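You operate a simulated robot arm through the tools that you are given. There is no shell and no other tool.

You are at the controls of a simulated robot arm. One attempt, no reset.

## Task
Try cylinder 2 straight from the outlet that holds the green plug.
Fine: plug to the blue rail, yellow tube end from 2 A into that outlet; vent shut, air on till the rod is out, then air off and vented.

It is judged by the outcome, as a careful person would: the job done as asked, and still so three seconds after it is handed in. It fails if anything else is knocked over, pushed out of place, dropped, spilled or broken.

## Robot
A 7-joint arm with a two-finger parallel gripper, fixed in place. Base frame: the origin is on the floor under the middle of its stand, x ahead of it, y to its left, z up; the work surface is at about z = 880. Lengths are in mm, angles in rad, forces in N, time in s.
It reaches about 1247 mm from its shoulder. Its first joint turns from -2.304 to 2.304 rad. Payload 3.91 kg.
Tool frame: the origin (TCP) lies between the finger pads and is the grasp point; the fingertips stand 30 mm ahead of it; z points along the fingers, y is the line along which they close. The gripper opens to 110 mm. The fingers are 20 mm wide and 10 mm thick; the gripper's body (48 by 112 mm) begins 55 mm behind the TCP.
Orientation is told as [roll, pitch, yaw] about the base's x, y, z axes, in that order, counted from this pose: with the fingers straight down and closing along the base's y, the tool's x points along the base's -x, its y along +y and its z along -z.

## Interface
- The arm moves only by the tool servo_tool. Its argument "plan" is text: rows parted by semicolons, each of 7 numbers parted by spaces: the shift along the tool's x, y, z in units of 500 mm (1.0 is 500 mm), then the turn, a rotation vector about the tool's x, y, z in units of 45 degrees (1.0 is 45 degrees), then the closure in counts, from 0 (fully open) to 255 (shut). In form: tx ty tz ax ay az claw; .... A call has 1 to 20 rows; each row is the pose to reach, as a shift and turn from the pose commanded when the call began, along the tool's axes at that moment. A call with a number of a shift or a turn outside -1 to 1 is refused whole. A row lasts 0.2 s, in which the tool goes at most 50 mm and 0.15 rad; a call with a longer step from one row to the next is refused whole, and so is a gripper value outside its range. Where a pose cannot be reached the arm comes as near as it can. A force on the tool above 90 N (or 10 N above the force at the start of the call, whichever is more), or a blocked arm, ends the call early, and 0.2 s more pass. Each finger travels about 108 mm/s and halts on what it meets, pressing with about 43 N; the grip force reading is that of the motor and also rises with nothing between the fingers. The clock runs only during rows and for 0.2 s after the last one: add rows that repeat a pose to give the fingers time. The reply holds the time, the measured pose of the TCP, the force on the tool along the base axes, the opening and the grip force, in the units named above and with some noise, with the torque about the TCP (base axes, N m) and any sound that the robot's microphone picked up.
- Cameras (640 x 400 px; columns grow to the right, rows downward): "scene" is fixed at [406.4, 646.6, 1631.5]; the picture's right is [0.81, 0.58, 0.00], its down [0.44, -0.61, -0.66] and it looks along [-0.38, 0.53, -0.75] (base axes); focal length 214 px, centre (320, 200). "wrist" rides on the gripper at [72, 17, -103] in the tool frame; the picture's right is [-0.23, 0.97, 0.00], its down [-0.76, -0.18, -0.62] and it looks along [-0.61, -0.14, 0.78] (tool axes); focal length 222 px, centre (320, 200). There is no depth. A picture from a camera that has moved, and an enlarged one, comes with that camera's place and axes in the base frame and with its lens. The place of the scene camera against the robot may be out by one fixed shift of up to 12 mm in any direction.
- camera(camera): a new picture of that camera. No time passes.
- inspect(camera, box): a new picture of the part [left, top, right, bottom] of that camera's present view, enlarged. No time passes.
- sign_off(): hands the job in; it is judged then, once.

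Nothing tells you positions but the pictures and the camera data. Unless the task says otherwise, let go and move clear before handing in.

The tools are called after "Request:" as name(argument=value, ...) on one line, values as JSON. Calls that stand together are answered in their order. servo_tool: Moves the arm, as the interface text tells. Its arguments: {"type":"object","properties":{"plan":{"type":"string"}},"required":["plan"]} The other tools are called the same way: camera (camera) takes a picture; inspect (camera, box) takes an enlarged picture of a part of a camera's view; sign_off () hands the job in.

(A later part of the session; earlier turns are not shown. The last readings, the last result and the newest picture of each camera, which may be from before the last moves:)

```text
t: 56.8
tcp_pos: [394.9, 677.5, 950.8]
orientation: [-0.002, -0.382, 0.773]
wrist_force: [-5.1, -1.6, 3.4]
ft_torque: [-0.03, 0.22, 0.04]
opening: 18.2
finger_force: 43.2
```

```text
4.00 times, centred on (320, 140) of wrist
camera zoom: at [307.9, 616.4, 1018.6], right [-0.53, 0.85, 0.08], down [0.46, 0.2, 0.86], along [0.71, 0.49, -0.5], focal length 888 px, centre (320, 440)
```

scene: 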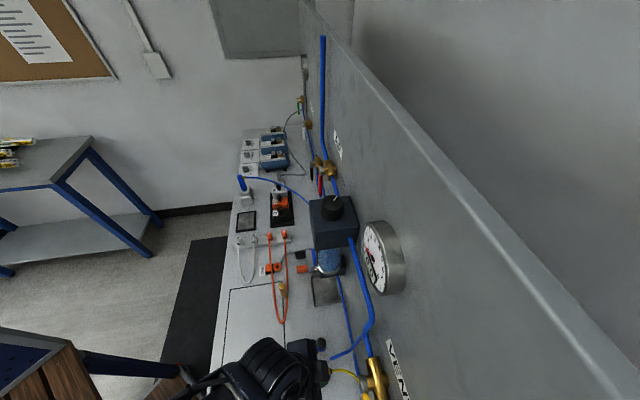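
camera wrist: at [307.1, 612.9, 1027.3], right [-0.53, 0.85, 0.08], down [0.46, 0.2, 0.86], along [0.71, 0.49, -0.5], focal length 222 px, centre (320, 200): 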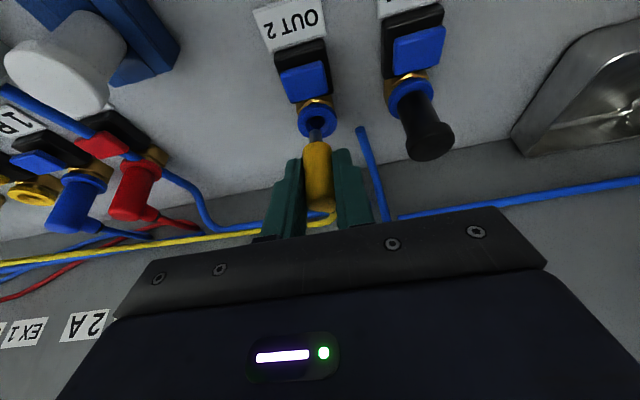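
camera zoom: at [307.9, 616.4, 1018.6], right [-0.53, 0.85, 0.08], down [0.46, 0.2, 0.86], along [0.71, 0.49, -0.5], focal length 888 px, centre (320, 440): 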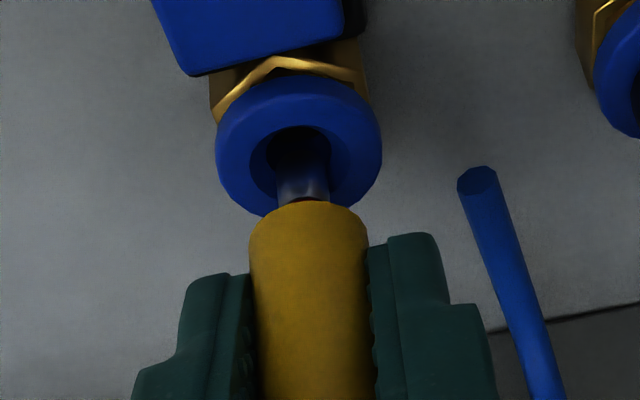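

The stem is entering with a light push back from the wall side. I ease about 1 mm away from the wall and continue down.

Request:
servo_tool(plan="0.0024 0.0005 -0.001 0 0 0 255; 0.0039 0.0005 0.0027 0 0 0 255; 0.0054 0.0005 0.0064 0 0 0 255; 0.0069 0.0005 0.0101 0 0 0 255")

Request:
inspect(camera="wrist", box=[280, 90, 360, 190])

```text
t: 57.8
tcp_pos: [394.4, 676.9, 945.3]
orientation: [-0.001, -0.381, 0.773]
wrist_force: [0.7, 0.0, -1.3]
ft_torque: [-0.02, -0.01, 0.01]
opening: 18.6
finger_force: 43.2
```

```text
4.00 times, centred on (320, 140) of wrist
camera zoom: at [307.1, 615.1, 1013.0], right [-0.53, 0.84, 0.08], down [0.46, 0.2, 0.86], along [0.71, 0.49, -0.5], focal length 888 px, centre (320, 440)
```

zoom: 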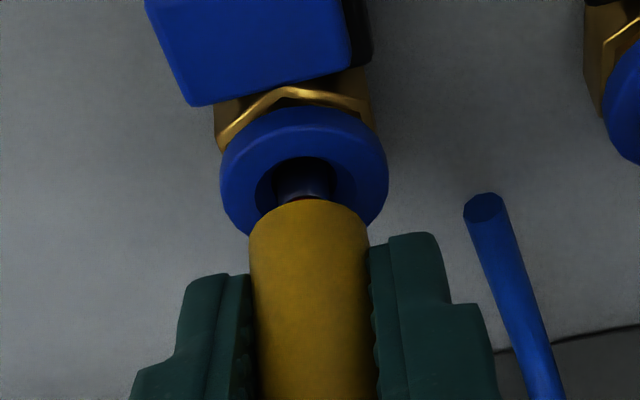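

The stem slides in freely. I keep going down toward the seated depth.

Request:
servo_tool(plan="0.0015 0 0.0037 0 0 0 255; 0.003 0 0.0074 0 0 0 255; 0.0045 0 0.0111 0 0 0 255; 0.006 0 0.0149 0 0 0 255; 0.0075 0 0.0186 0 0 0 255")

```text
t: 59.0
tcp_pos: [393.8, 676.9, 935.1]
orientation: [0.001, -0.384, 0.772]
wrist_force: [1.9, -2.5, 14.2]
ft_torque: [-0.09, -0.12, -0.04]
opening: 18.4
finger_force: 42.9
```

Now at the popped-up height with a light resistance. I push the last few millimetres to latch it.

Request:
servo_tool(plan="0.0015 0 0.0037 0 0 0 255; 0.003 0 0.0074 0 0 0 255; 0.003 0 0.0074 0 0 0 255")

Request:
inspect(camera="wrist", box=[280, 90, 360, 190])

```text
t: 59.8
tcp_pos: [393.7, 677.1, 934.3]
orientation: [0.002, -0.388, 0.773]
wrist_force: [10.4, 2.0, 45.8]
ft_torque: [0.11, -0.6, -0.03]
opening: 18.6
finger_force: 43.2
```

```text
4.00 times, centred on (320, 140) of wrist
camera zoom: at [306.9, 615.0, 1001.4], right [-0.53, 0.84, 0.09], down [0.46, 0.2, 0.86], along [0.71, 0.5, -0.5], focal length 888 px, centre (320, 440)
```

zoom: 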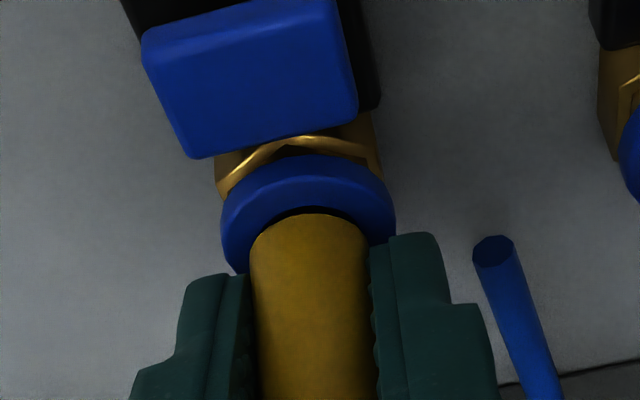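

About 46 N and not yet latched, with some push toward the wall side. I shift ~1 mm that way and press a bit more.

Request:
servo_tool(plan="-0.0019 0 0.0007 0 0 0 255; -0.0008 0 0.0035 0 0 0 255; 0.0003 0 0.0063 0 0 0 255; 0.0003 0 0.0063 0 0 0 255")

Request:
inspect(camera="wrist", box=[280, 90, 360, 190])

```text
t: 60.6
tcp_pos: [394.3, 675.8, 932.8]
orientation: [0.001, -0.384, 0.772]
wrist_force: [-12.2, -29.1, 28.9]
ft_torque: [-1.24, 0.44, -0.18]
opening: 18.1
finger_force: 43.3
stopped in row 4: the force on the tool passed its limit at 92 N (the readings are from after the stop); the commanded pose is now the measured one
```

```text
4.00 times, centred on (320, 140) of wrist
camera zoom: at [307.0, 615.2, 1001.4], right [-0.53, 0.85, 0.09], down [0.46, 0.2, 0.86], along [0.71, 0.5, -0.5], focal length 888 px, centre (320, 440)
```

zoom: 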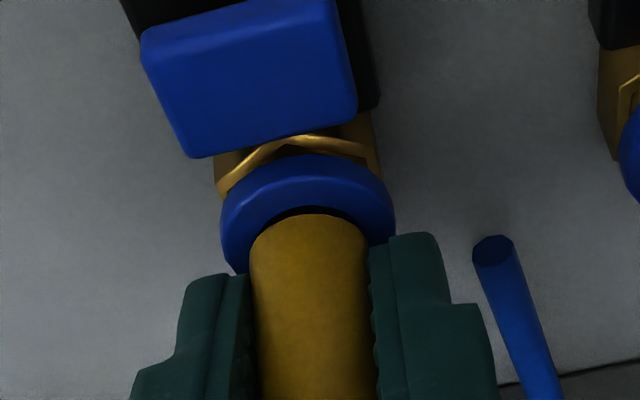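

The fingertips' lower corners are most likely resting on the collar, since I gripped the elbow low. I open slightly, move up about 13 mm, and regrip higher so I can push the elbow fully home.

Request:
servo_tool(plan="0 0 0 0 0 0 185; 0 0 0 0 0 0 185; -0.005 0 -0.0124 0 0 0 185; -0.0096 0 -0.0241 0 0 0 185; -0.0096 0 -0.0241 0 0 0 185")

Request:
camera(camera="wrist")

Request:
inspect(camera="wrist", box=[260, 90, 380, 220])

```text
t: 61.8
tcp_pos: [394.4, 677.3, 943.7]
orientation: [0.0, -0.385, 0.772]
wrist_force: [-0.8, 0.0, -0.1]
ft_torque: [0.0, 0.02, 0.01]
opening: 30.3
finger_force: 0.1
```

```text
taken
camera wrist: at [307.6, 616.1, 1011.7], right [-0.53, 0.84, 0.09], down [0.46, 0.2, 0.86], along [0.71, 0.5, -0.5], focal length 222 px, centre (320, 200)
```

wrist: 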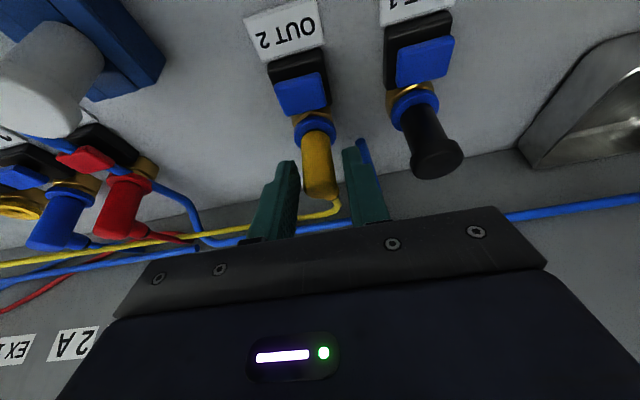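

```text
3.08 times, centred on (320, 155) of wrist
camera zoom: at [307.6, 616.1, 1011.7], right [-0.53, 0.84, 0.09], down [0.46, 0.2, 0.86], along [0.71, 0.5, -0.5], focal length 684 px, centre (320, 338)
```

zoom: 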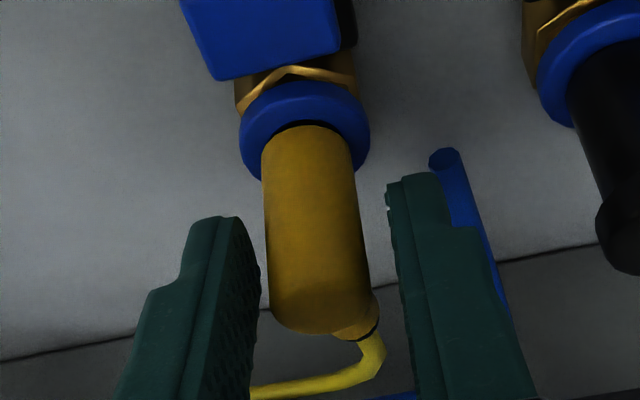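

The elbow stands in OUT 2 about 6 mm proud. I close on it higher up and push down in small steps.

Request:
servo_tool(plan="0 0 0 0 0 0 255; 0 0 0 0 0 0 255; 0.0022 0 0.0056 0 0 0 255; 0.0037 0 0.0093 0 0 0 255; 0.0045 0 0.0111 0 0 0 255")

```text
t: 63.0
tcp_pos: [395.9, 678.1, 940.8]
orientation: [0.002, -0.391, 0.769]
wrist_force: [8.2, -1.6, 41.7]
ft_torque: [0.0, -0.55, -0.02]
opening: 19.0
finger_force: 43.1
```

Request:
servo_tool(plan="0.0011 0 0.0028 0 0 0 255; 0.0022 0 0.0056 0 0 0 255; 0.0022 0 0.0056 0 0 0 255")

Request:
inspect(camera="wrist", box=[260, 90, 380, 220])

```text
t: 63.8
tcp_pos: [394.7, 676.0, 936.0]
orientation: [0.001, -0.387, 0.77]
wrist_force: [10.2, -4.3, 41.0]
ft_torque: [-0.15, -0.59, -0.03]
opening: 18.4
finger_force: 43.0
```

```text
3.08 times, centred on (320, 155) of wrist
camera zoom: at [307.2, 615.4, 1004.8], right [-0.53, 0.84, 0.09], down [0.46, 0.2, 0.86], along [0.71, 0.5, -0.5], focal length 684 px, centre (320, 338)
```

zoom: 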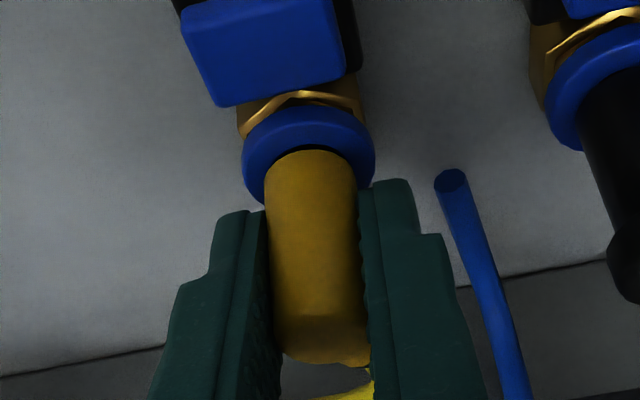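

The elbow did not move; the fingers just slid on it at about 41 N. I'll let go, rise, go upright, and push it home from above with closed fingertips instead.

Request:
servo_tool(plan="0 0 0 0 0 0 185; 0 0 0 0 0 0 185; -0.014 0 -0.034 0 0 0 185; -0.028 0 -0.068 0 0 0 185; -0.0415 0 -0.1019 0 0 0 185; -0.0415 0 -0.1019 0 0.16 0 255; -0.0415 0 -0.1019 0 0.33 0 255; -0.0415 0 -0.1019 0 0.49 0 255; -0.0415 0 -0.1019 0 0.49 0 255")

Request:
camera(camera="wrist")

Request:
inspect(camera="wrist", box=[260, 70, 420, 230])

```text
t: 65.8
tcp_pos: [394.0, 678.4, 990.3]
orientation: [0.004, 0.0, 0.772]
wrist_force: [0.4, 0.8, 0.1]
ft_torque: [0.02, 0.0, 0.02]
opening: 0.2
finger_force: 37.8
```

```text
taken
camera wrist: at [331.7, 640.4, 1093.8], right [-0.52, 0.86, 0.0], down [0.67, 0.4, 0.62], along [0.53, 0.32, -0.78], focal length 222 px, centre (320, 200)
```

wrist: 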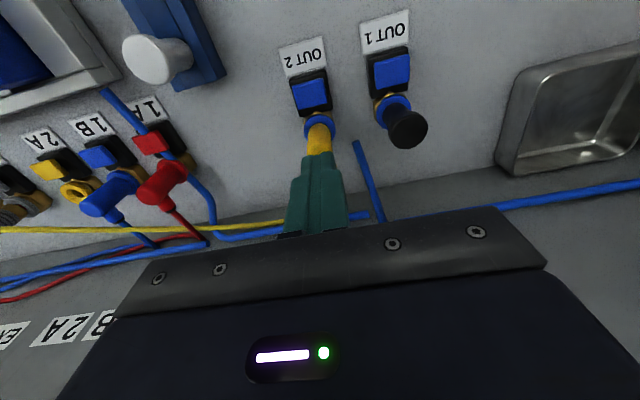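

```text
2.50 times, centred on (340, 150) of wrist
camera zoom: at [331.7, 640.4, 1093.8], right [-0.52, 0.86, 0.0], down [0.67, 0.4, 0.62], along [0.53, 0.32, -0.78], focal length 555 px, centre (270, 325)
```

zoom: 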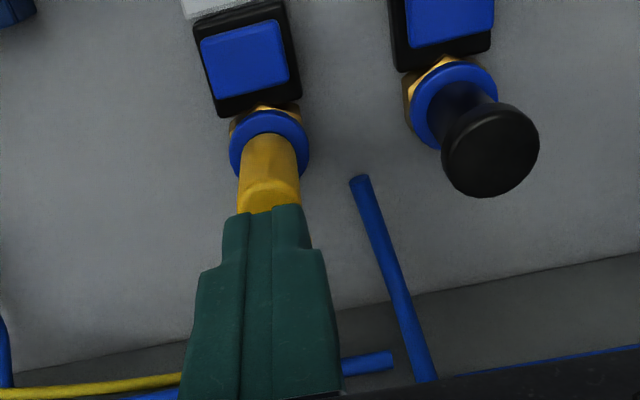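

Closed fingertips are right above the elbow's top. I come down and press in small steps.

Request:
servo_tool(plan="-0.003 -0.002 0.01 0 0 0 255; -0.003 -0.002 0.02 0 0 0 255; -0.003 -0.002 0.028 0 0 0 255; -0.003 -0.002 0.033 0 0 0 255")

Request:
inspect(camera="wrist", box=[260, 70, 420, 230])

```text
t: 66.8
tcp_pos: [396.1, 680.2, 974.8]
orientation: [0.002, 0.0, 0.771]
wrist_force: [-0.2, -0.5, 1.0]
ft_torque: [0.0, -0.03, 0.01]
opening: 0.0
finger_force: 37.8
```

```text
2.50 times, centred on (340, 150) of wrist
camera zoom: at [333.3, 641.8, 1076.4], right [-0.52, 0.86, 0.0], down [0.67, 0.4, 0.62], along [0.53, 0.32, -0.78], focal length 555 px, centre (270, 325)
```

zoom: 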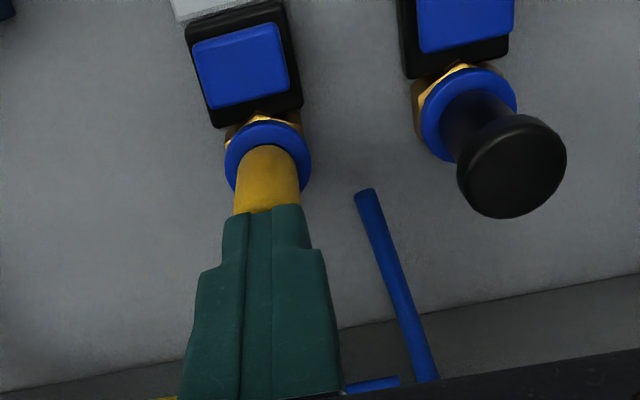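

Request:
servo_tool(plan="0 0 0.004 0 0 0 255; 0 0 0.008 0 0 0 255; 0 0 0.012 0 0 0 255")

```text
t: 67.6
tcp_pos: [396.0, 679.8, 974.3]
orientation: [0.004, -0.009, 0.772]
wrist_force: [-1.6, -1.1, 69.3]
ft_torque: [-0.12, 0.06, -0.01]
opening: 0.0
finger_force: 37.8
```

Even 69 N from above moves it less than a millimetre, so it may already be seated or be held at a stop. I back off and take a close look at the joint from a lower angle.

Request:
servo_tool(plan="0 0 -0.02 0 0 0 255; 0.05 0 -0.06 0 -0.16 0 255; 0.12 0 -0.08 0 -0.33 0 255; 0.19 0 -0.08 0 -0.5 0 255; 0.24 0 -0.08 0 -0.66 0 200; 0.24 0 -0.08 0 -0.66 0 140; 0.24 0 -0.08 0 -0.66 0 140")

Request:
camera(camera="wrist")

Request:
inspect(camera="wrist", box=[280, 60, 400, 160])

```text
t: 69.2
tcp_pos: [306.9, 594.6, 1006.9]
orientation: [0.002, -0.521, 0.771]
wrist_force: [-0.8, 0.4, -0.1]
ft_torque: [-0.04, 0.01, -0.03]
opening: 49.4
finger_force: 0.1
```

```text
taken
camera wrist: at [214.6, 528.5, 1060.1], right [-0.54, 0.84, 0.11], down [0.38, 0.12, 0.92], along [0.75, 0.54, -0.38], focal length 222 px, centre (320, 200)
```

wrist: 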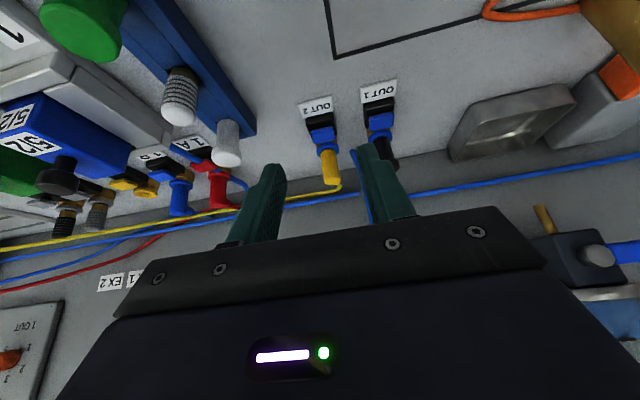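

```text
4.00 times, centred on (340, 110) of wrist
camera zoom: at [214.6, 528.5, 1060.1], right [-0.54, 0.84, 0.11], down [0.38, 0.12, 0.92], along [0.75, 0.54, -0.38], focal length 888 px, centre (240, 560)
```

zoom: 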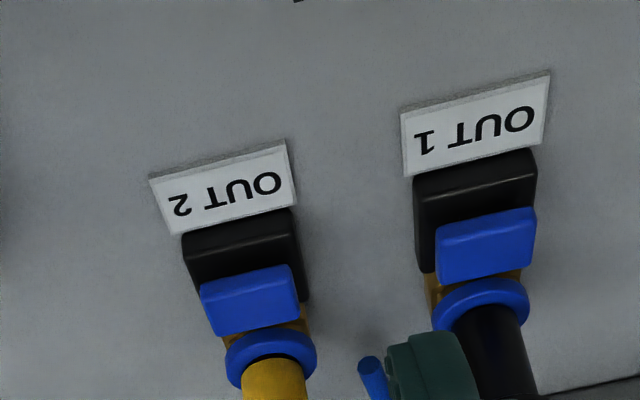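

The view is partly blocked, but the elbow's height looks lower than the popped state. A pull test will tell whether it latched: I go back over it upright, open, ready to grip.

Request:
servo_tool(plan="-0.04 -0.001 0.028 0 0.13 0 160; -0.08 -0.002 0.056 0 0.27 0 160; -0.12 -0.003 0.084 0 0.4 0 160; -0.16 -0.004 0.112 0 0.53 0 160; -0.2033 -0.005 0.1399 0 0.663 0 160; -0.2033 -0.005 0.1399 0 0.663 0 160")

Request:
camera(camera="wrist")

Request:
inspect(camera="wrist", box=[260, 70, 380, 190])

```text
t: 70.6
tcp_pos: [400.1, 676.7, 995.4]
orientation: [0.001, 0.003, 0.772]
wrist_force: [-0.1, -0.7, 0.3]
ft_torque: [0.01, 0.02, 0.01]
opening: 41.2
finger_force: 0.0
```

```text
taken
camera wrist: at [338.0, 638.4, 1099.5], right [-0.52, 0.86, 0.0], down [0.67, 0.4, 0.62], along [0.53, 0.32, -0.78], focal length 222 px, centre (320, 200)
```

wrist: 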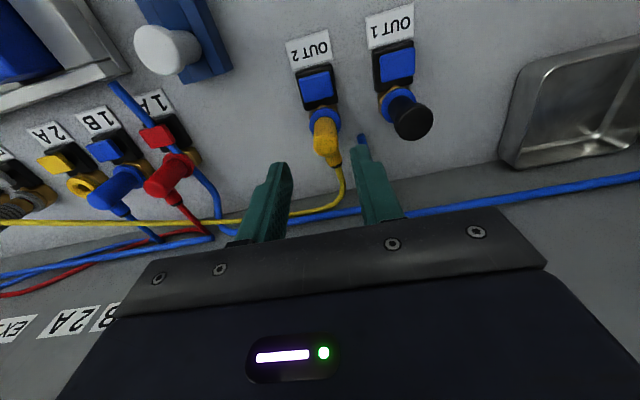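

```text
3.33 times, centred on (320, 130) of wrist
camera zoom: at [338.0, 638.4, 1099.5], right [-0.52, 0.86, 0.0], down [0.67, 0.4, 0.62], along [0.53, 0.32, -0.78], focal length 740 px, centre (320, 433)
```

zoom: 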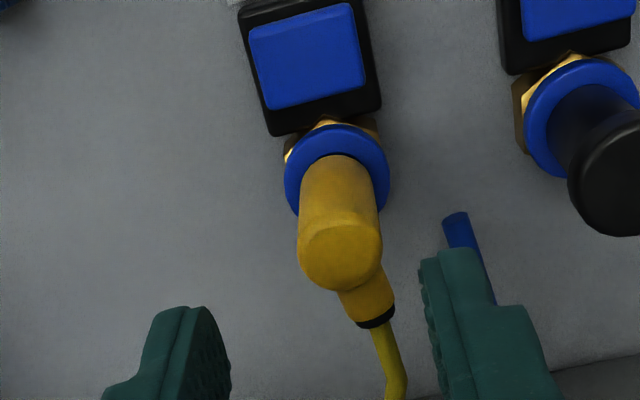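

Elbow is a few mm to one side of the finger centre. I shift 4 mm, lower around it and close for the pull test.

Request:
servo_tool(plan="0 0.008 0 0 0 0 160; 0.001 0.008 0.04 0 0 0 160; 0.001 0.008 0.08 0 0 0 160; 0.001 0.008 0.105 0 0 0 160; 0.001 0.008 0.105 0 0 0 255; 0.001 0.008 0.105 0 0 0 255; 0.001 0.008 0.105 0 0 0 255")

Request:
inspect(camera="wrist", box=[260, 90, 380, 220])

```text
t: 72.2
tcp_pos: [399.2, 680.1, 944.4]
orientation: [0.0, 0.001, 0.771]
wrist_force: [1.6, 0.2, -5.7]
ft_torque: [-0.01, -0.04, 0.02]
opening: 18.7
finger_force: 43.2
```

```text
3.08 times, centred on (320, 155) of wrist
camera zoom: at [335.5, 642.6, 1046.9], right [-0.52, 0.86, 0.0], down [0.67, 0.4, 0.62], along [0.53, 0.32, -0.78], focal length 684 px, centre (320, 338)
```

zoom: 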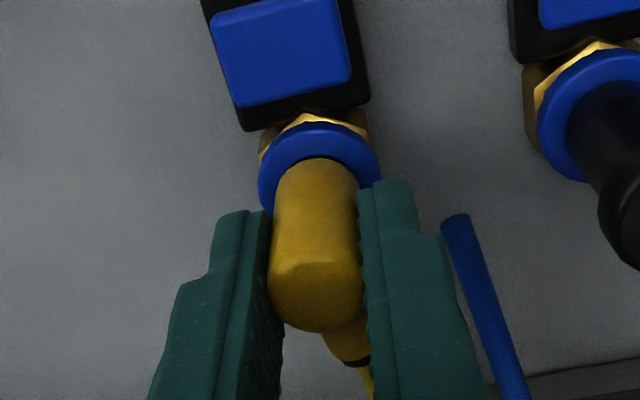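

Gripped. A gentle 3 mm upward pull will show if it is held.

Request:
servo_tool(plan="0 0 -0.003 0 0 0 255; 0 0 -0.006 0 0 0 255; 0 0 -0.006 0 0 0 255")

Request:
inspect(camera="wrist", box=[260, 90, 380, 220])

```text
t: 73.0
tcp_pos: [398.4, 680.8, 946.3]
orientation: [-0.001, 0.005, 0.772]
wrist_force: [5.3, -7.0, -40.9]
ft_torque: [-0.35, -0.37, 0.0]
opening: 18.5
finger_force: 42.7
```

```text
3.08 times, centred on (320, 155) of wrist
camera zoom: at [334.9, 643.1, 1048.9], right [-0.52, 0.86, 0.0], down [0.67, 0.41, 0.62], along [0.53, 0.32, -0.79], focal length 684 px, centre (320, 338)
```

zoom: 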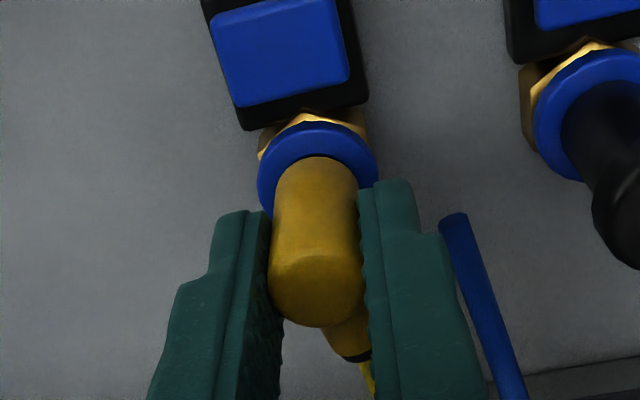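

The elbow holds at 41 N, so the yellow tube end is latched in OUT 2. I relax, let go, rise and then move to view the VENT lever up close.

Request:
servo_tool(plan="0 0 0.006 0 0 0 255; 0 0 0.006 0 0 0 165; 0 0 0.006 0 0 0 160; 0 0 -0.05 0 0 0 160; 0 0 -0.12 0 0 0 160; 0.06 0 -0.16 0 0 0 160; 0.15 0 -0.18 0 0 0 160; 0.24 0 -0.18 0 0 0 160; 0.24 0 -0.18 0 0 0 160")

Request:
camera(camera="wrist")

Request:
inspect(camera="wrist", box=[260, 60, 460, 200])

```text
t: 75.0
tcp_pos: [308.7, 596.6, 1039.9]
orientation: [0.003, 0.002, 0.77]
wrist_force: [-0.7, -0.5, -1.1]
ft_torque: [0.0, -0.02, 0.01]
opening: 41.0
finger_force: 0.1
```

```text
taken
camera wrist: at [245.6, 558.3, 1143.0], right [-0.52, 0.86, 0.0], down [0.67, 0.4, 0.62], along [0.53, 0.32, -0.78], focal length 222 px, centre (320, 200)
```

wrist: 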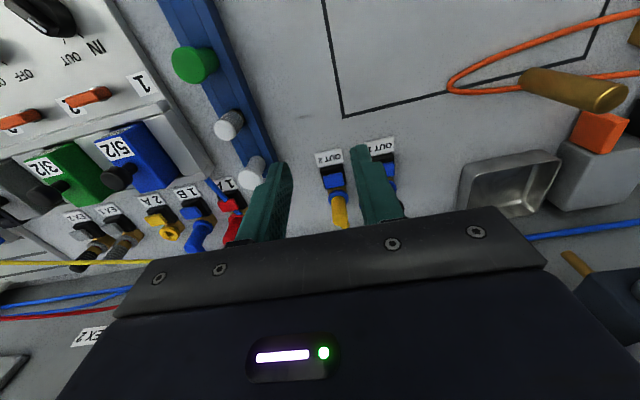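

```text
2.86 times, centred on (360, 130) of wrist
camera zoom: at [245.6, 558.3, 1143.0], right [-0.52, 0.86, 0.0], down [0.67, 0.4, 0.62], along [0.53, 0.32, -0.78], focal length 635 px, centre (206, 400)
```

zoom: 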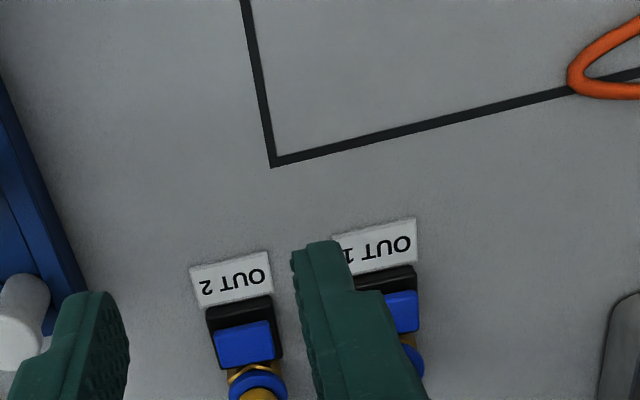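

Elbow and rail plug look in order. Now I raise and tilt to view the VENT lever closely.

Request:
servo_tool(plan="0 -0.023 -0.08 0 -0.16 0 200; -0.01 -0.046 -0.16 0 -0.33 0 255; -0.03 -0.069 -0.24 0 -0.5 0 255; -0.05 -0.092 -0.32 0 -0.66 0 255; -0.07 -0.115 -0.4 0 -0.83 0 255; -0.09 -0.138 -0.47 0 -1 0 255; -0.09 -0.138 -0.47 0 -1 0 255")

Request:
camera(camera="wrist")

Request:
inspect(camera="wrist", box=[240, 60, 440, 200])

```text
t: 76.6
tcp_pos: [393.4, 577.0, 1274.2]
orientation: [0.002, -0.786, 0.772]
wrist_force: [-0.6, 0.3, -0.4]
ft_torque: [0.0, 0.01, 0.03]
opening: 0.0
finger_force: 37.6
```

```text
taken
camera wrist: at [293.3, 503.4, 1295.6], right [-0.56, 0.81, 0.16], down [0.19, -0.06, 0.98], along [0.8, 0.58, -0.12], focal length 222 px, centre (320, 200)
```

wrist: 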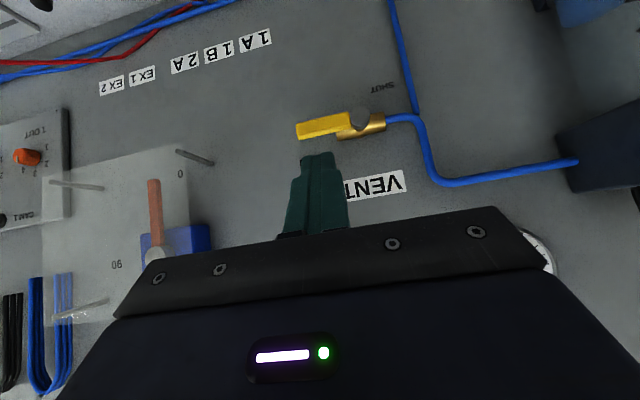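

```text
2.86 times, centred on (340, 130) of wrist
camera zoom: at [293.3, 503.4, 1295.6], right [-0.56, 0.81, 0.16], down [0.19, -0.06, 0.98], along [0.8, 0.58, -0.12], focal length 635 px, centre (263, 400)
```

zoom: 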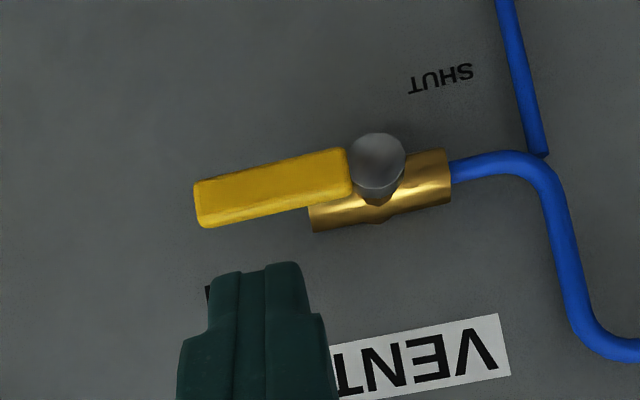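

The lever's hub is at (454, 694, 1180) and its tip at (505, 639, 1180), clear of the wall at n' = 850. I turn the closed fingers nearly level, above the lever's outer end, before pushing it down to SHUT.

Request:
servo_tool(plan="0.016 -0.008 0.019 0 -0.157 0 255; 0.032 -0.015 0.038 0 -0.313 0 255; 0.048 -0.022 0.057 0 -0.47 0 255; 0.064 -0.03 0.076 0 -0.626 0 255; 0.0807 -0.037 0.0947 0 -0.782 0 255; 0.0807 -0.037 0.0947 0 -0.782 0 255")

Request:
camera(camera="wrist")

Request:
inspect(camera="scene", box=[290, 310, 430, 400])

```text
t: 78.0
tcp_pos: [408.4, 568.5, 1212.3]
orientation: [0.007, -1.401, 0.764]
wrist_force: [0.3, -0.6, 0.5]
ft_torque: [0.03, 0.0, 0.02]
opening: 0.0
finger_force: 38.2
```

```text
taken
camera wrist: at [315.2, 501.9, 1157.6], right [-0.65, 0.72, 0.23], down [-0.22, -0.47, 0.86], along [0.73, 0.51, 0.46], focal length 222 px, centre (320, 200)
```

wrist: 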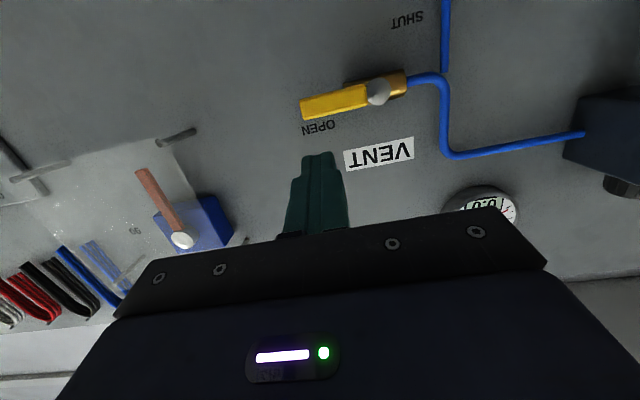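

```text
4.44 times, centred on (360, 355) of scene
camera zoom: at [406.4, 646.6, 1631.5], right [0.81, 0.58, 0.0], down [0.44, -0.61, -0.66], along [-0.38, 0.53, -0.75], focal length 953 px, centre (142, -489)
```

zoom: 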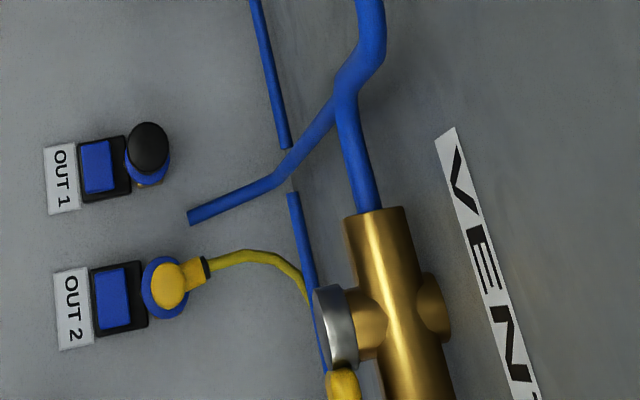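

OUT 2 now holds the yellow elbow with its tube trailing neatly. I advance the closed fingers so they sit just above the VENT lever.

Request:
servo_tool(plan="-0.0114 0 0.0664 0 0 0 255; -0.0228 0 0.1327 0 0 0 255; -0.0341 0 0.1991 0 0 0 255; -0.0341 0 0.1991 0 0 0 255")

Request:
camera(camera="wrist")

Request:
inspect(camera="wrist", box=[240, 60, 440, 200])

Request:
inspect(camera="scene", box=[290, 310, 430, 400])

```text
t: 79.0
tcp_pos: [481.8, 639.4, 1210.0]
orientation: [0.005, -1.397, 0.765]
wrist_force: [0.3, 0.2, 0.0]
ft_torque: [0.01, 0.03, 0.01]
opening: 0.2
finger_force: 37.4
```

```text
taken
camera wrist: at [389.0, 571.9, 1157.0], right [-0.65, 0.72, 0.22], down [-0.22, -0.47, 0.86], along [0.73, 0.51, 0.46], focal length 222 px, centre (320, 200)
```

wrist: 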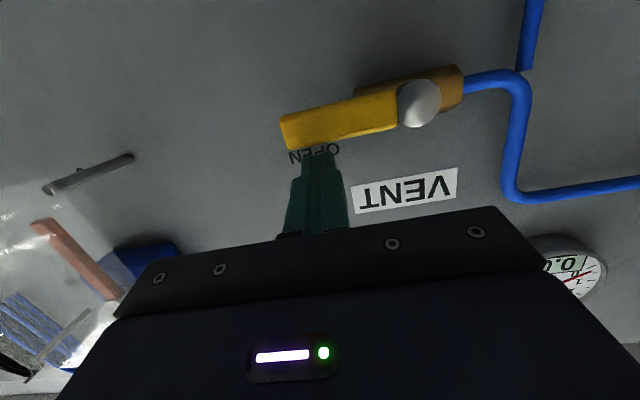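

```text
2.86 times, centred on (340, 130) of wrist
camera zoom: at [389.0, 571.9, 1157.0], right [-0.65, 0.72, 0.22], down [-0.22, -0.47, 0.86], along [0.73, 0.51, 0.46], focal length 635 px, centre (263, 400)
```

zoom: 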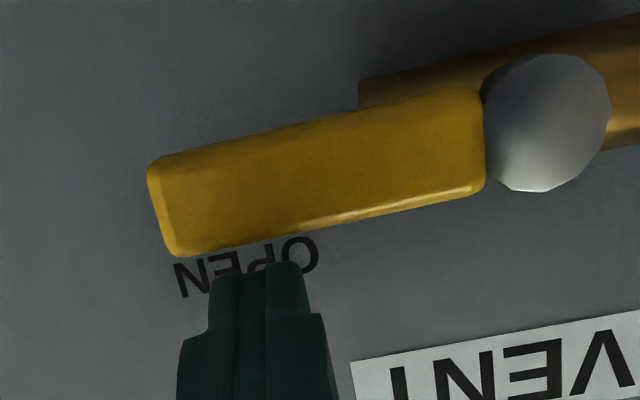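

```text
4.44 times, centred on (360, 355) of scene
camera zoom: at [406.4, 646.6, 1631.5], right [0.81, 0.58, 0.0], down [0.44, -0.61, -0.66], along [-0.38, 0.53, -0.75], focal length 953 px, centre (142, -489)
```

zoom: 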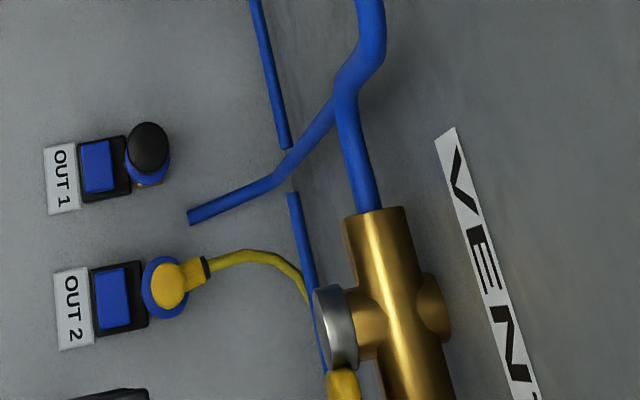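

The fingertips sit about 6 mm above the lever near its outer end. I push it down along its arc, first half, and check.

Request:
servo_tool(plan="0.0167 -0.0004 0.0029 0 0 0 255; 0.029 -0.0023 0.0051 0 0 0 255; 0.0414 -0.0042 0.0073 0 0 0 255; 0.0519 -0.0042 0.0091 0 0 0 255; 0.0623 -0.0042 0.0109 0 0 0 255; 0.0726 -0.0024 0.0128 0 0 0 255; 0.0829 -0.0006 0.0146 0 0 0 255; 0.0929 0.003 0.0164 0 0 0 255; 0.1028 0.0066 0.0181 0 0 0 255")

Request:
inspect(camera="wrist", box=[240, 20, 480, 190])

```text
t: 81.0
tcp_pos: [477.6, 643.3, 1157.5]
orientation: [0.006, -1.395, 0.766]
wrist_force: [0.6, 0.0, -0.6]
ft_torque: [0.02, 0.02, -0.01]
opening: 0.0
finger_force: 38.0
```

```text
2.35 times, centred on (360, 105) of wrist
camera zoom: at [385.4, 575.1, 1103.8], right [-0.65, 0.72, 0.22], down [-0.22, -0.46, 0.86], along [0.73, 0.51, 0.46], focal length 523 px, centre (226, 424)
```

zoom: 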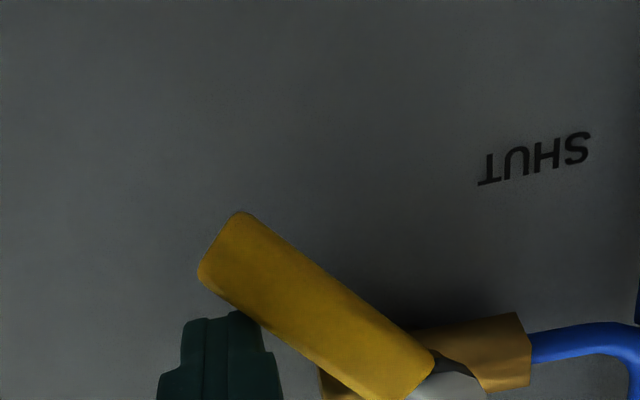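

The lever turns easily. I continue the arc until it points straight down at SHUT.

Request:
servo_tool(plan="0.009 0.0053 0.0016 0 0 0 255; 0.0181 0.0106 0.0032 0 0 0 255; 0.0262 0.0174 0.0046 0 0 0 255; 0.0343 0.0242 0.006 0 0 0 255; 0.041 0.0324 0.0072 0 0 0 255; 0.0477 0.0406 0.0084 0 0 0 255; 0.053 0.0498 0.0093 0 0 0 255; 0.0583 0.059 0.0102 0 0 0 255; 0.062 0.07 0.0109 0 0 0 255; 0.0656 0.081 0.0115 0 0 0 255")

Request:
camera(camera="wrist")

Request:
inspect(camera="wrist", box=[240, 20, 480, 190])

```text
t: 83.2
tcp_pos: [455.2, 669.6, 1126.5]
orientation: [0.008, -1.401, 0.758]
wrist_force: [7.1, -37.4, 11.1]
ft_torque: [0.42, 0.03, -0.11]
opening: 0.1
finger_force: 37.4
```

```text
taken
camera wrist: at [361.1, 603.3, 1072.1], right [-0.65, 0.73, 0.23], down [-0.23, -0.46, 0.86], along [0.73, 0.5, 0.47], focal length 222 px, centre (320, 200)
```

wrist: 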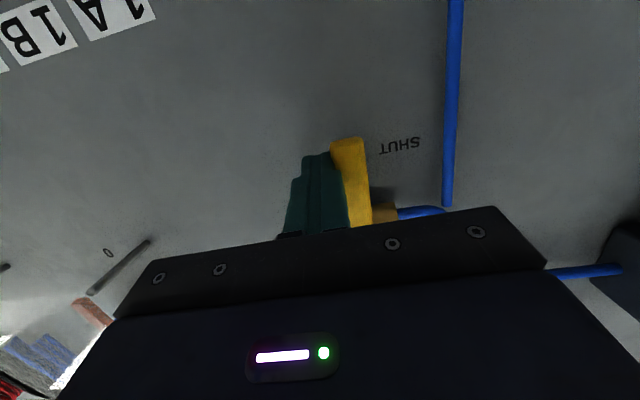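

```text
2.35 times, centred on (360, 105) of wrist
camera zoom: at [361.1, 603.3, 1072.1], right [-0.65, 0.73, 0.23], down [-0.23, -0.46, 0.86], along [0.73, 0.5, 0.47], focal length 523 px, centre (226, 424)
```

zoom: 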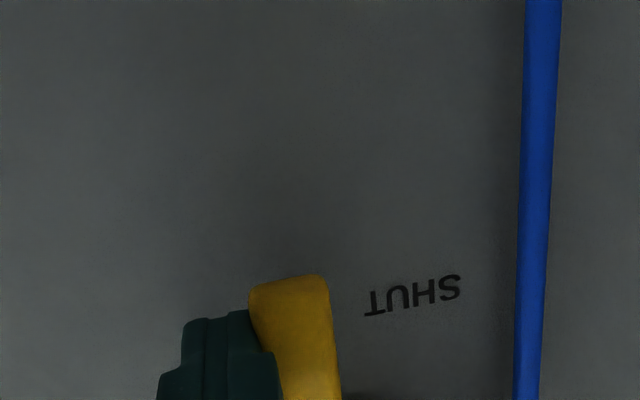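

The lever met its stop pointing down at SHUT. I back off sideways and out from the wall, then check it stays.

Request:
servo_tool(plan="0 -0.02 0 0 0 0 255; 0 -0.05 0 0 0 0 255; 0.013 -0.05 -0.07 0 0 0 255; 0.026 -0.05 -0.14 0 0 0 255; 0.042 -0.05 -0.23 0 0 0 255; 0.042 -0.05 -0.23 0 0 0 255")

Request:
camera(camera="wrist")

Request:
inspect(camera="scene", box=[290, 310, 430, 400])

```text
t: 84.6
tcp_pos: [382.6, 572.4, 1124.1]
orientation: [0.005, -1.398, 0.767]
wrist_force: [0.5, -0.6, 1.0]
ft_torque: [0.02, -0.01, 0.03]
opening: 0.0
finger_force: 37.2
```

```text
taken
camera wrist: at [289.3, 505.3, 1070.1], right [-0.65, 0.73, 0.22], down [-0.22, -0.46, 0.86], along [0.73, 0.51, 0.46], focal length 222 px, centre (320, 200)
```

wrist: 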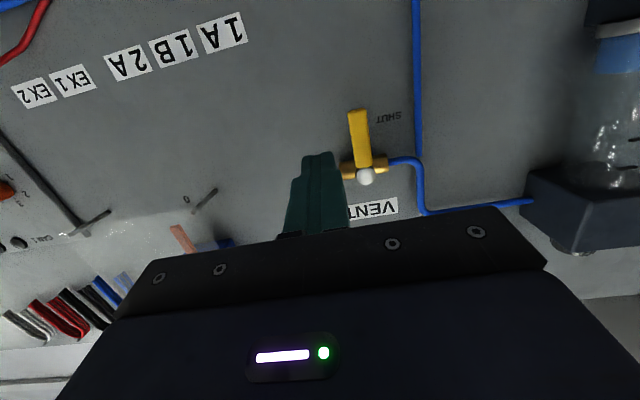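

```text
4.44 times, centred on (360, 355) of scene
camera zoom: at [406.4, 646.6, 1631.5], right [0.81, 0.58, 0.0], down [0.44, -0.61, -0.66], along [-0.38, 0.53, -0.75], focal length 953 px, centre (142, -489)
```

zoom: 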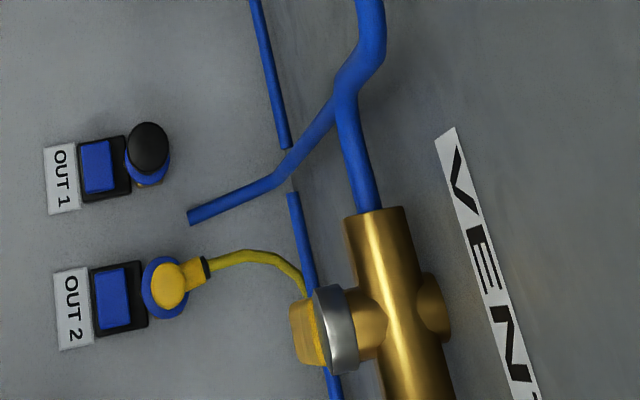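

VENT is shut. Before turning on air I want to see cylinder 2's rod state, so I untilt and move toward the cylinders at the far end of the bench.

Request:
servo_tool(plan="-0.016 -0.05 -0.023 0 0.16 0 255; -0.033 -0.1 -0.046 0 0.33 0 255; -0.049 -0.15 -0.07 0 0.5 0 255; -0.065 -0.2 -0.093 0 0.66 0 255; -0.081 -0.25 -0.116 0 0.83 0 255; -0.0976 -0.3 -0.139 0 1 0 255; -0.0976 -0.3 -0.139 0 1 0 255")

Request:
camera(camera="wrist")

```text
t: 86.2
tcp_pos: [446.2, 423.2, 1185.3]
orientation: [0.001, -0.614, 0.771]
wrist_force: [-0.7, 0.6, 0.3]
ft_torque: [-0.03, 0.0, 0.0]
opening: 0.1
finger_force: 38.0
```

```text
taken
camera wrist: at [350.9, 353.2, 1227.6], right [-0.55, 0.83, 0.13], down [0.31, 0.06, 0.95], along [0.78, 0.56, -0.29], focal length 222 px, centre (320, 200)
```

wrist: 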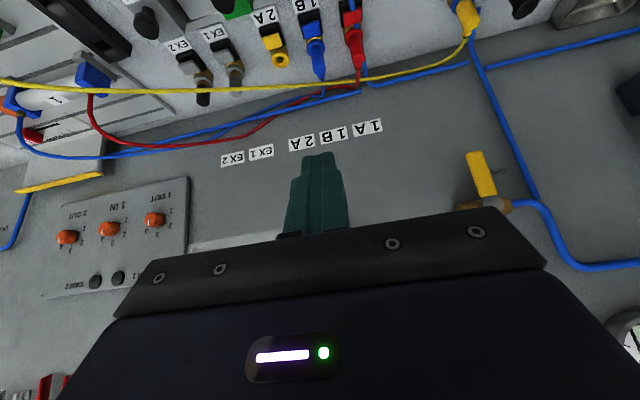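

Request:
servo_tool(plan="0.013 -0.082 -0.0144 0.028 0.0936 0.0737 255; 0.026 -0.165 -0.0287 0.056 0.187 0.147 255; 0.039 -0.247 -0.043 0.084 0.281 0.221 255; 0.052 -0.33 -0.0574 0.112 0.374 0.295 255; 0.065 -0.412 -0.0718 0.14 0.468 0.369 255; 0.078 -0.495 -0.086 0.168 0.561 0.442 255; 0.0904 -0.577 -0.1005 0.196 0.655 0.516 255; 0.0904 -0.577 -0.1005 0.196 0.655 0.516 255")

Request:
camera(camera="wrist")

```text
t: 88.0
tcp_pos: [598.0, 166.3, 1195.1]
orientation: [-0.004, -0.09, 0.341]
wrist_force: [-0.8, 0.0, 1.0]
ft_torque: [-0.01, -0.04, 0.03]
opening: 0.0
finger_force: 37.5
```

```text
taken
camera wrist: at [516.1, 155.7, 1291.0], right [-0.11, 0.99, 0.02], down [0.72, 0.07, 0.69], along [0.68, 0.09, -0.72], focal length 222 px, centre (320, 200)
```

wrist: 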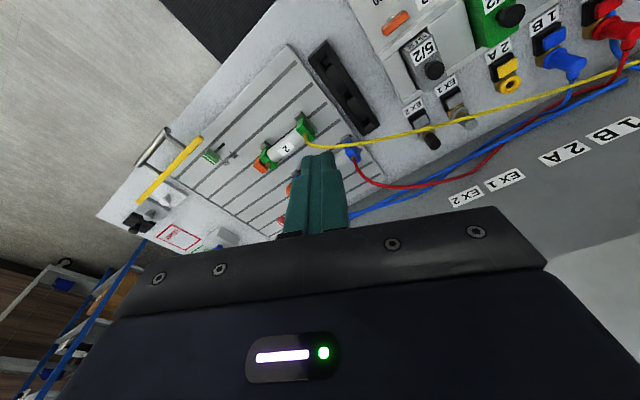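

Cylinder 2 is in view with the yellow tube on its rear end. Zooming on it for the rod state.

Request:
inspect(camera="wrist", box=[180, 90, 360, 220])

Request:
inspect(camera="wrist", box=[110, 110, 330, 260])

```text
3.08 times, centred on (270, 155) of wrist
camera zoom: at [516.1, 155.7, 1291.0], right [-0.11, 0.99, 0.02], down [0.72, 0.07, 0.69], along [0.68, 0.09, -0.72], focal length 684 px, centre (474, 338)
```

zoom: 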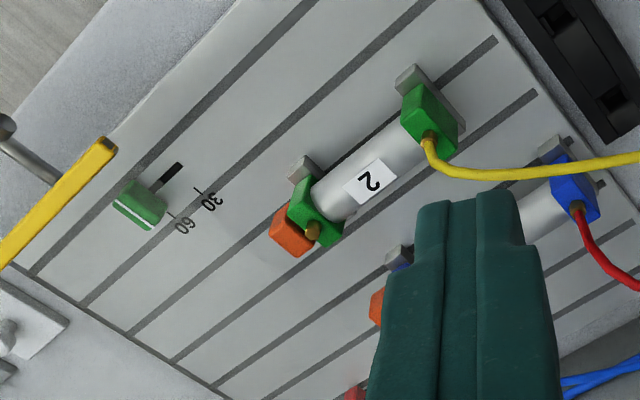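

```text
2.67 times, centred on (220, 185) of wrist
camera zoom: at [516.1, 155.7, 1291.0], right [-0.11, 0.99, 0.02], down [0.72, 0.07, 0.69], along [0.68, 0.09, -0.72], focal length 592 px, centre (587, 240)
```

zoom: 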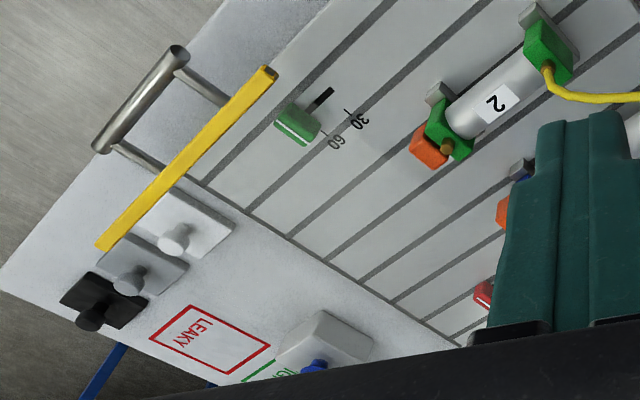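

Cylinder 2's rod is in (orange tip against the end cap). Now I head back toward the AIR valve, first retracing to the middle of the bench at a safe height.

Request:
servo_tool(plan="0.013 0.073 -0.016 -0.0245 -0.082 -0.0645 255; 0.026 0.146 -0.032 -0.049 -0.164 -0.129 255; 0.039 0.22 -0.049 -0.0735 -0.246 -0.1935 255; 0.052 0.293 -0.065 -0.098 -0.328 -0.258 255; 0.065 0.366 -0.081 -0.1225 -0.41 -0.3225 255; 0.078 0.44 -0.097 -0.147 -0.492 -0.387 255; 0.091 0.513 -0.114 -0.1715 -0.573 -0.4515 255; 0.1034 0.586 -0.13 -0.196 -0.655 -0.516 255; 0.1034 0.586 -0.13 -0.196 -0.655 -0.516 255")

```text
t: 90.0
tcp_pos: [449.4, 428.0, 1258.6]
orientation: [0.001, -0.613, 0.77]
wrist_force: [0.1, -0.4, -0.8]
ft_torque: [-0.01, 0.04, -0.02]
opening: 0.1
finger_force: 37.6
```

Request:
servo_tool(plan="-0.012 0.08 -0.017 0 0 0 255; -0.024 0.16 -0.034 0 0 0 255; -0.036 0.24 -0.051 0 0 0 255; -0.048 0.32 -0.068 0 0 0 255; -0.06 0.4 -0.085 0 0 0 255; -0.0816 0.48 -0.1162 0 0 0 255; -0.0816 0.56 -0.1162 0 0 0 255; -0.0816 0.64 -0.1162 0 0 0 255; -0.0816 0.72 -0.1162 0 -0.06 0 255; -0.0816 0.8 -0.1162 0 -0.12 0 255; -0.0816 0.88 -0.1162 0 -0.18 0 255; -0.0816 0.96 -0.1162 0 -0.22 0 255; -0.0816 0.96 -0.1162 0 -0.22 0 255")

Request:
camera(camera="wrist")

```text
t: 92.8
tcp_pos: [112.3, 769.9, 1329.6]
orientation: [0.0, -0.786, 0.769]
wrist_force: [0.6, -0.4, -0.1]
ft_torque: [0.01, -0.02, 0.0]
opening: 0.0
finger_force: 37.8
```

```text
taken
camera wrist: at [11.8, 695.7, 1350.8], right [-0.56, 0.81, 0.16], down [0.19, -0.06, 0.98], along [0.8, 0.58, -0.12], focal length 222 px, centre (320, 200)
```

wrist: 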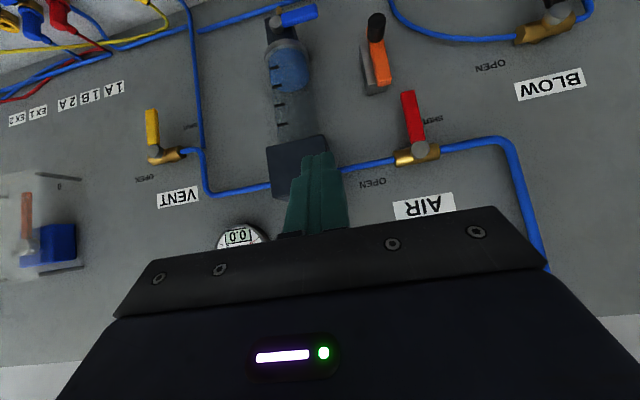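

The AIR lever, VENT lever (down at SHUT) and the gauge reading 0.0 are all visible. I zoom in to locate the AIR hub and lever.

Request:
inspect(camera="wrist", box=[340, 70, 500, 195])

Request:
inspect(camera="wrist", box=[200, 100, 360, 260])

```text
3.20 times, centred on (420, 132) of wrist
camera zoom: at [11.8, 695.7, 1350.8], right [-0.56, 0.81, 0.16], down [0.19, -0.06, 0.98], along [0.8, 0.58, -0.12], focal length 711 px, centre (0, 416)
```

zoom: 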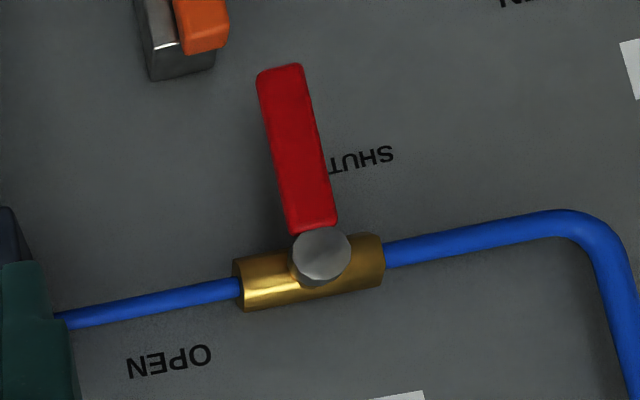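

```text
2.50 times, centred on (280, 180) of wrist
camera zoom: at [11.8, 695.7, 1350.8], right [-0.56, 0.81, 0.16], down [0.19, -0.06, 0.98], along [0.8, 0.58, -0.12], focal length 555 px, centre (420, 250)
```

zoom: 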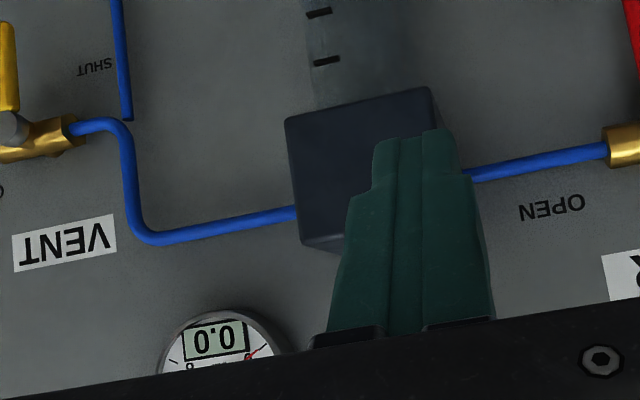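

AIR's hub is at (162, 983, 1270) with the lever hanging 87 mm down. I bring the closed, nearly level fingers in front, to the lever's far side (away from the regulator).

Request:
servo_tool(plan="0.0109 0.048 0.0438 0 -0.13 0 255; 0.0217 0.097 0.0877 0 -0.26 0 255; 0.0326 0.145 0.1315 0 -0.39 0 255; 0.0435 0.193 0.1753 0 -0.52 0 255; 0.0543 0.242 0.2192 0 -0.65 0 255; 0.0652 0.29 0.263 0 -0.782 0 255; 0.0652 0.29 0.263 0 -0.782 0 255")

Request:
camera(camera="wrist")

Request:
camera(camera="scene")

```text
t: 94.4
tcp_pos: [63.8, 921.7, 1213.9]
orientation: [0.005, -1.401, 0.766]
wrist_force: [0.6, -0.3, 0.0]
ft_torque: [0.0, 0.04, 0.01]
opening: 0.1
finger_force: 37.3
```

```text
taken
camera wrist: at [-29.4, 855.4, 1160.0], right [-0.65, 0.72, 0.22], down [-0.22, -0.47, 0.86], along [0.73, 0.51, 0.47], focal length 222 px, centre (320, 200)
```

wrist: 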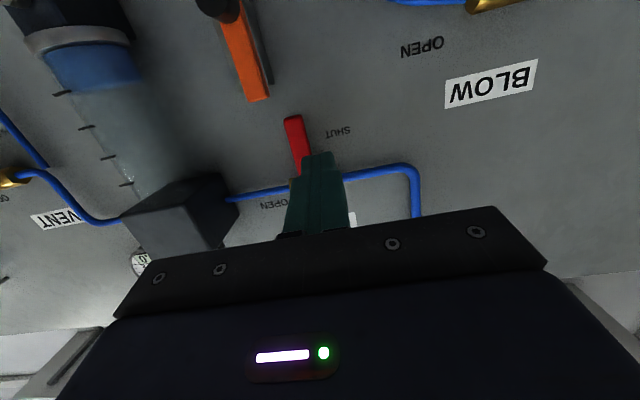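

```text
taken
```

scene: 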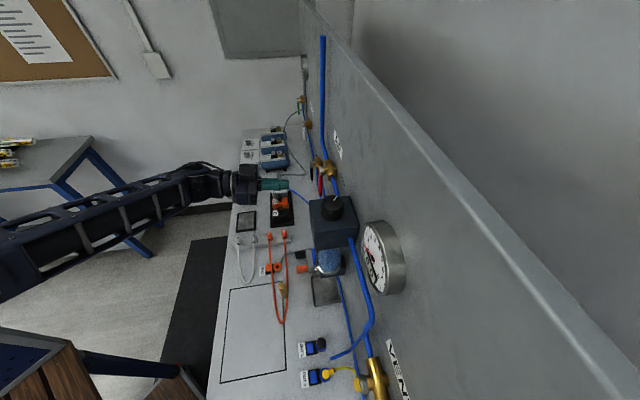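

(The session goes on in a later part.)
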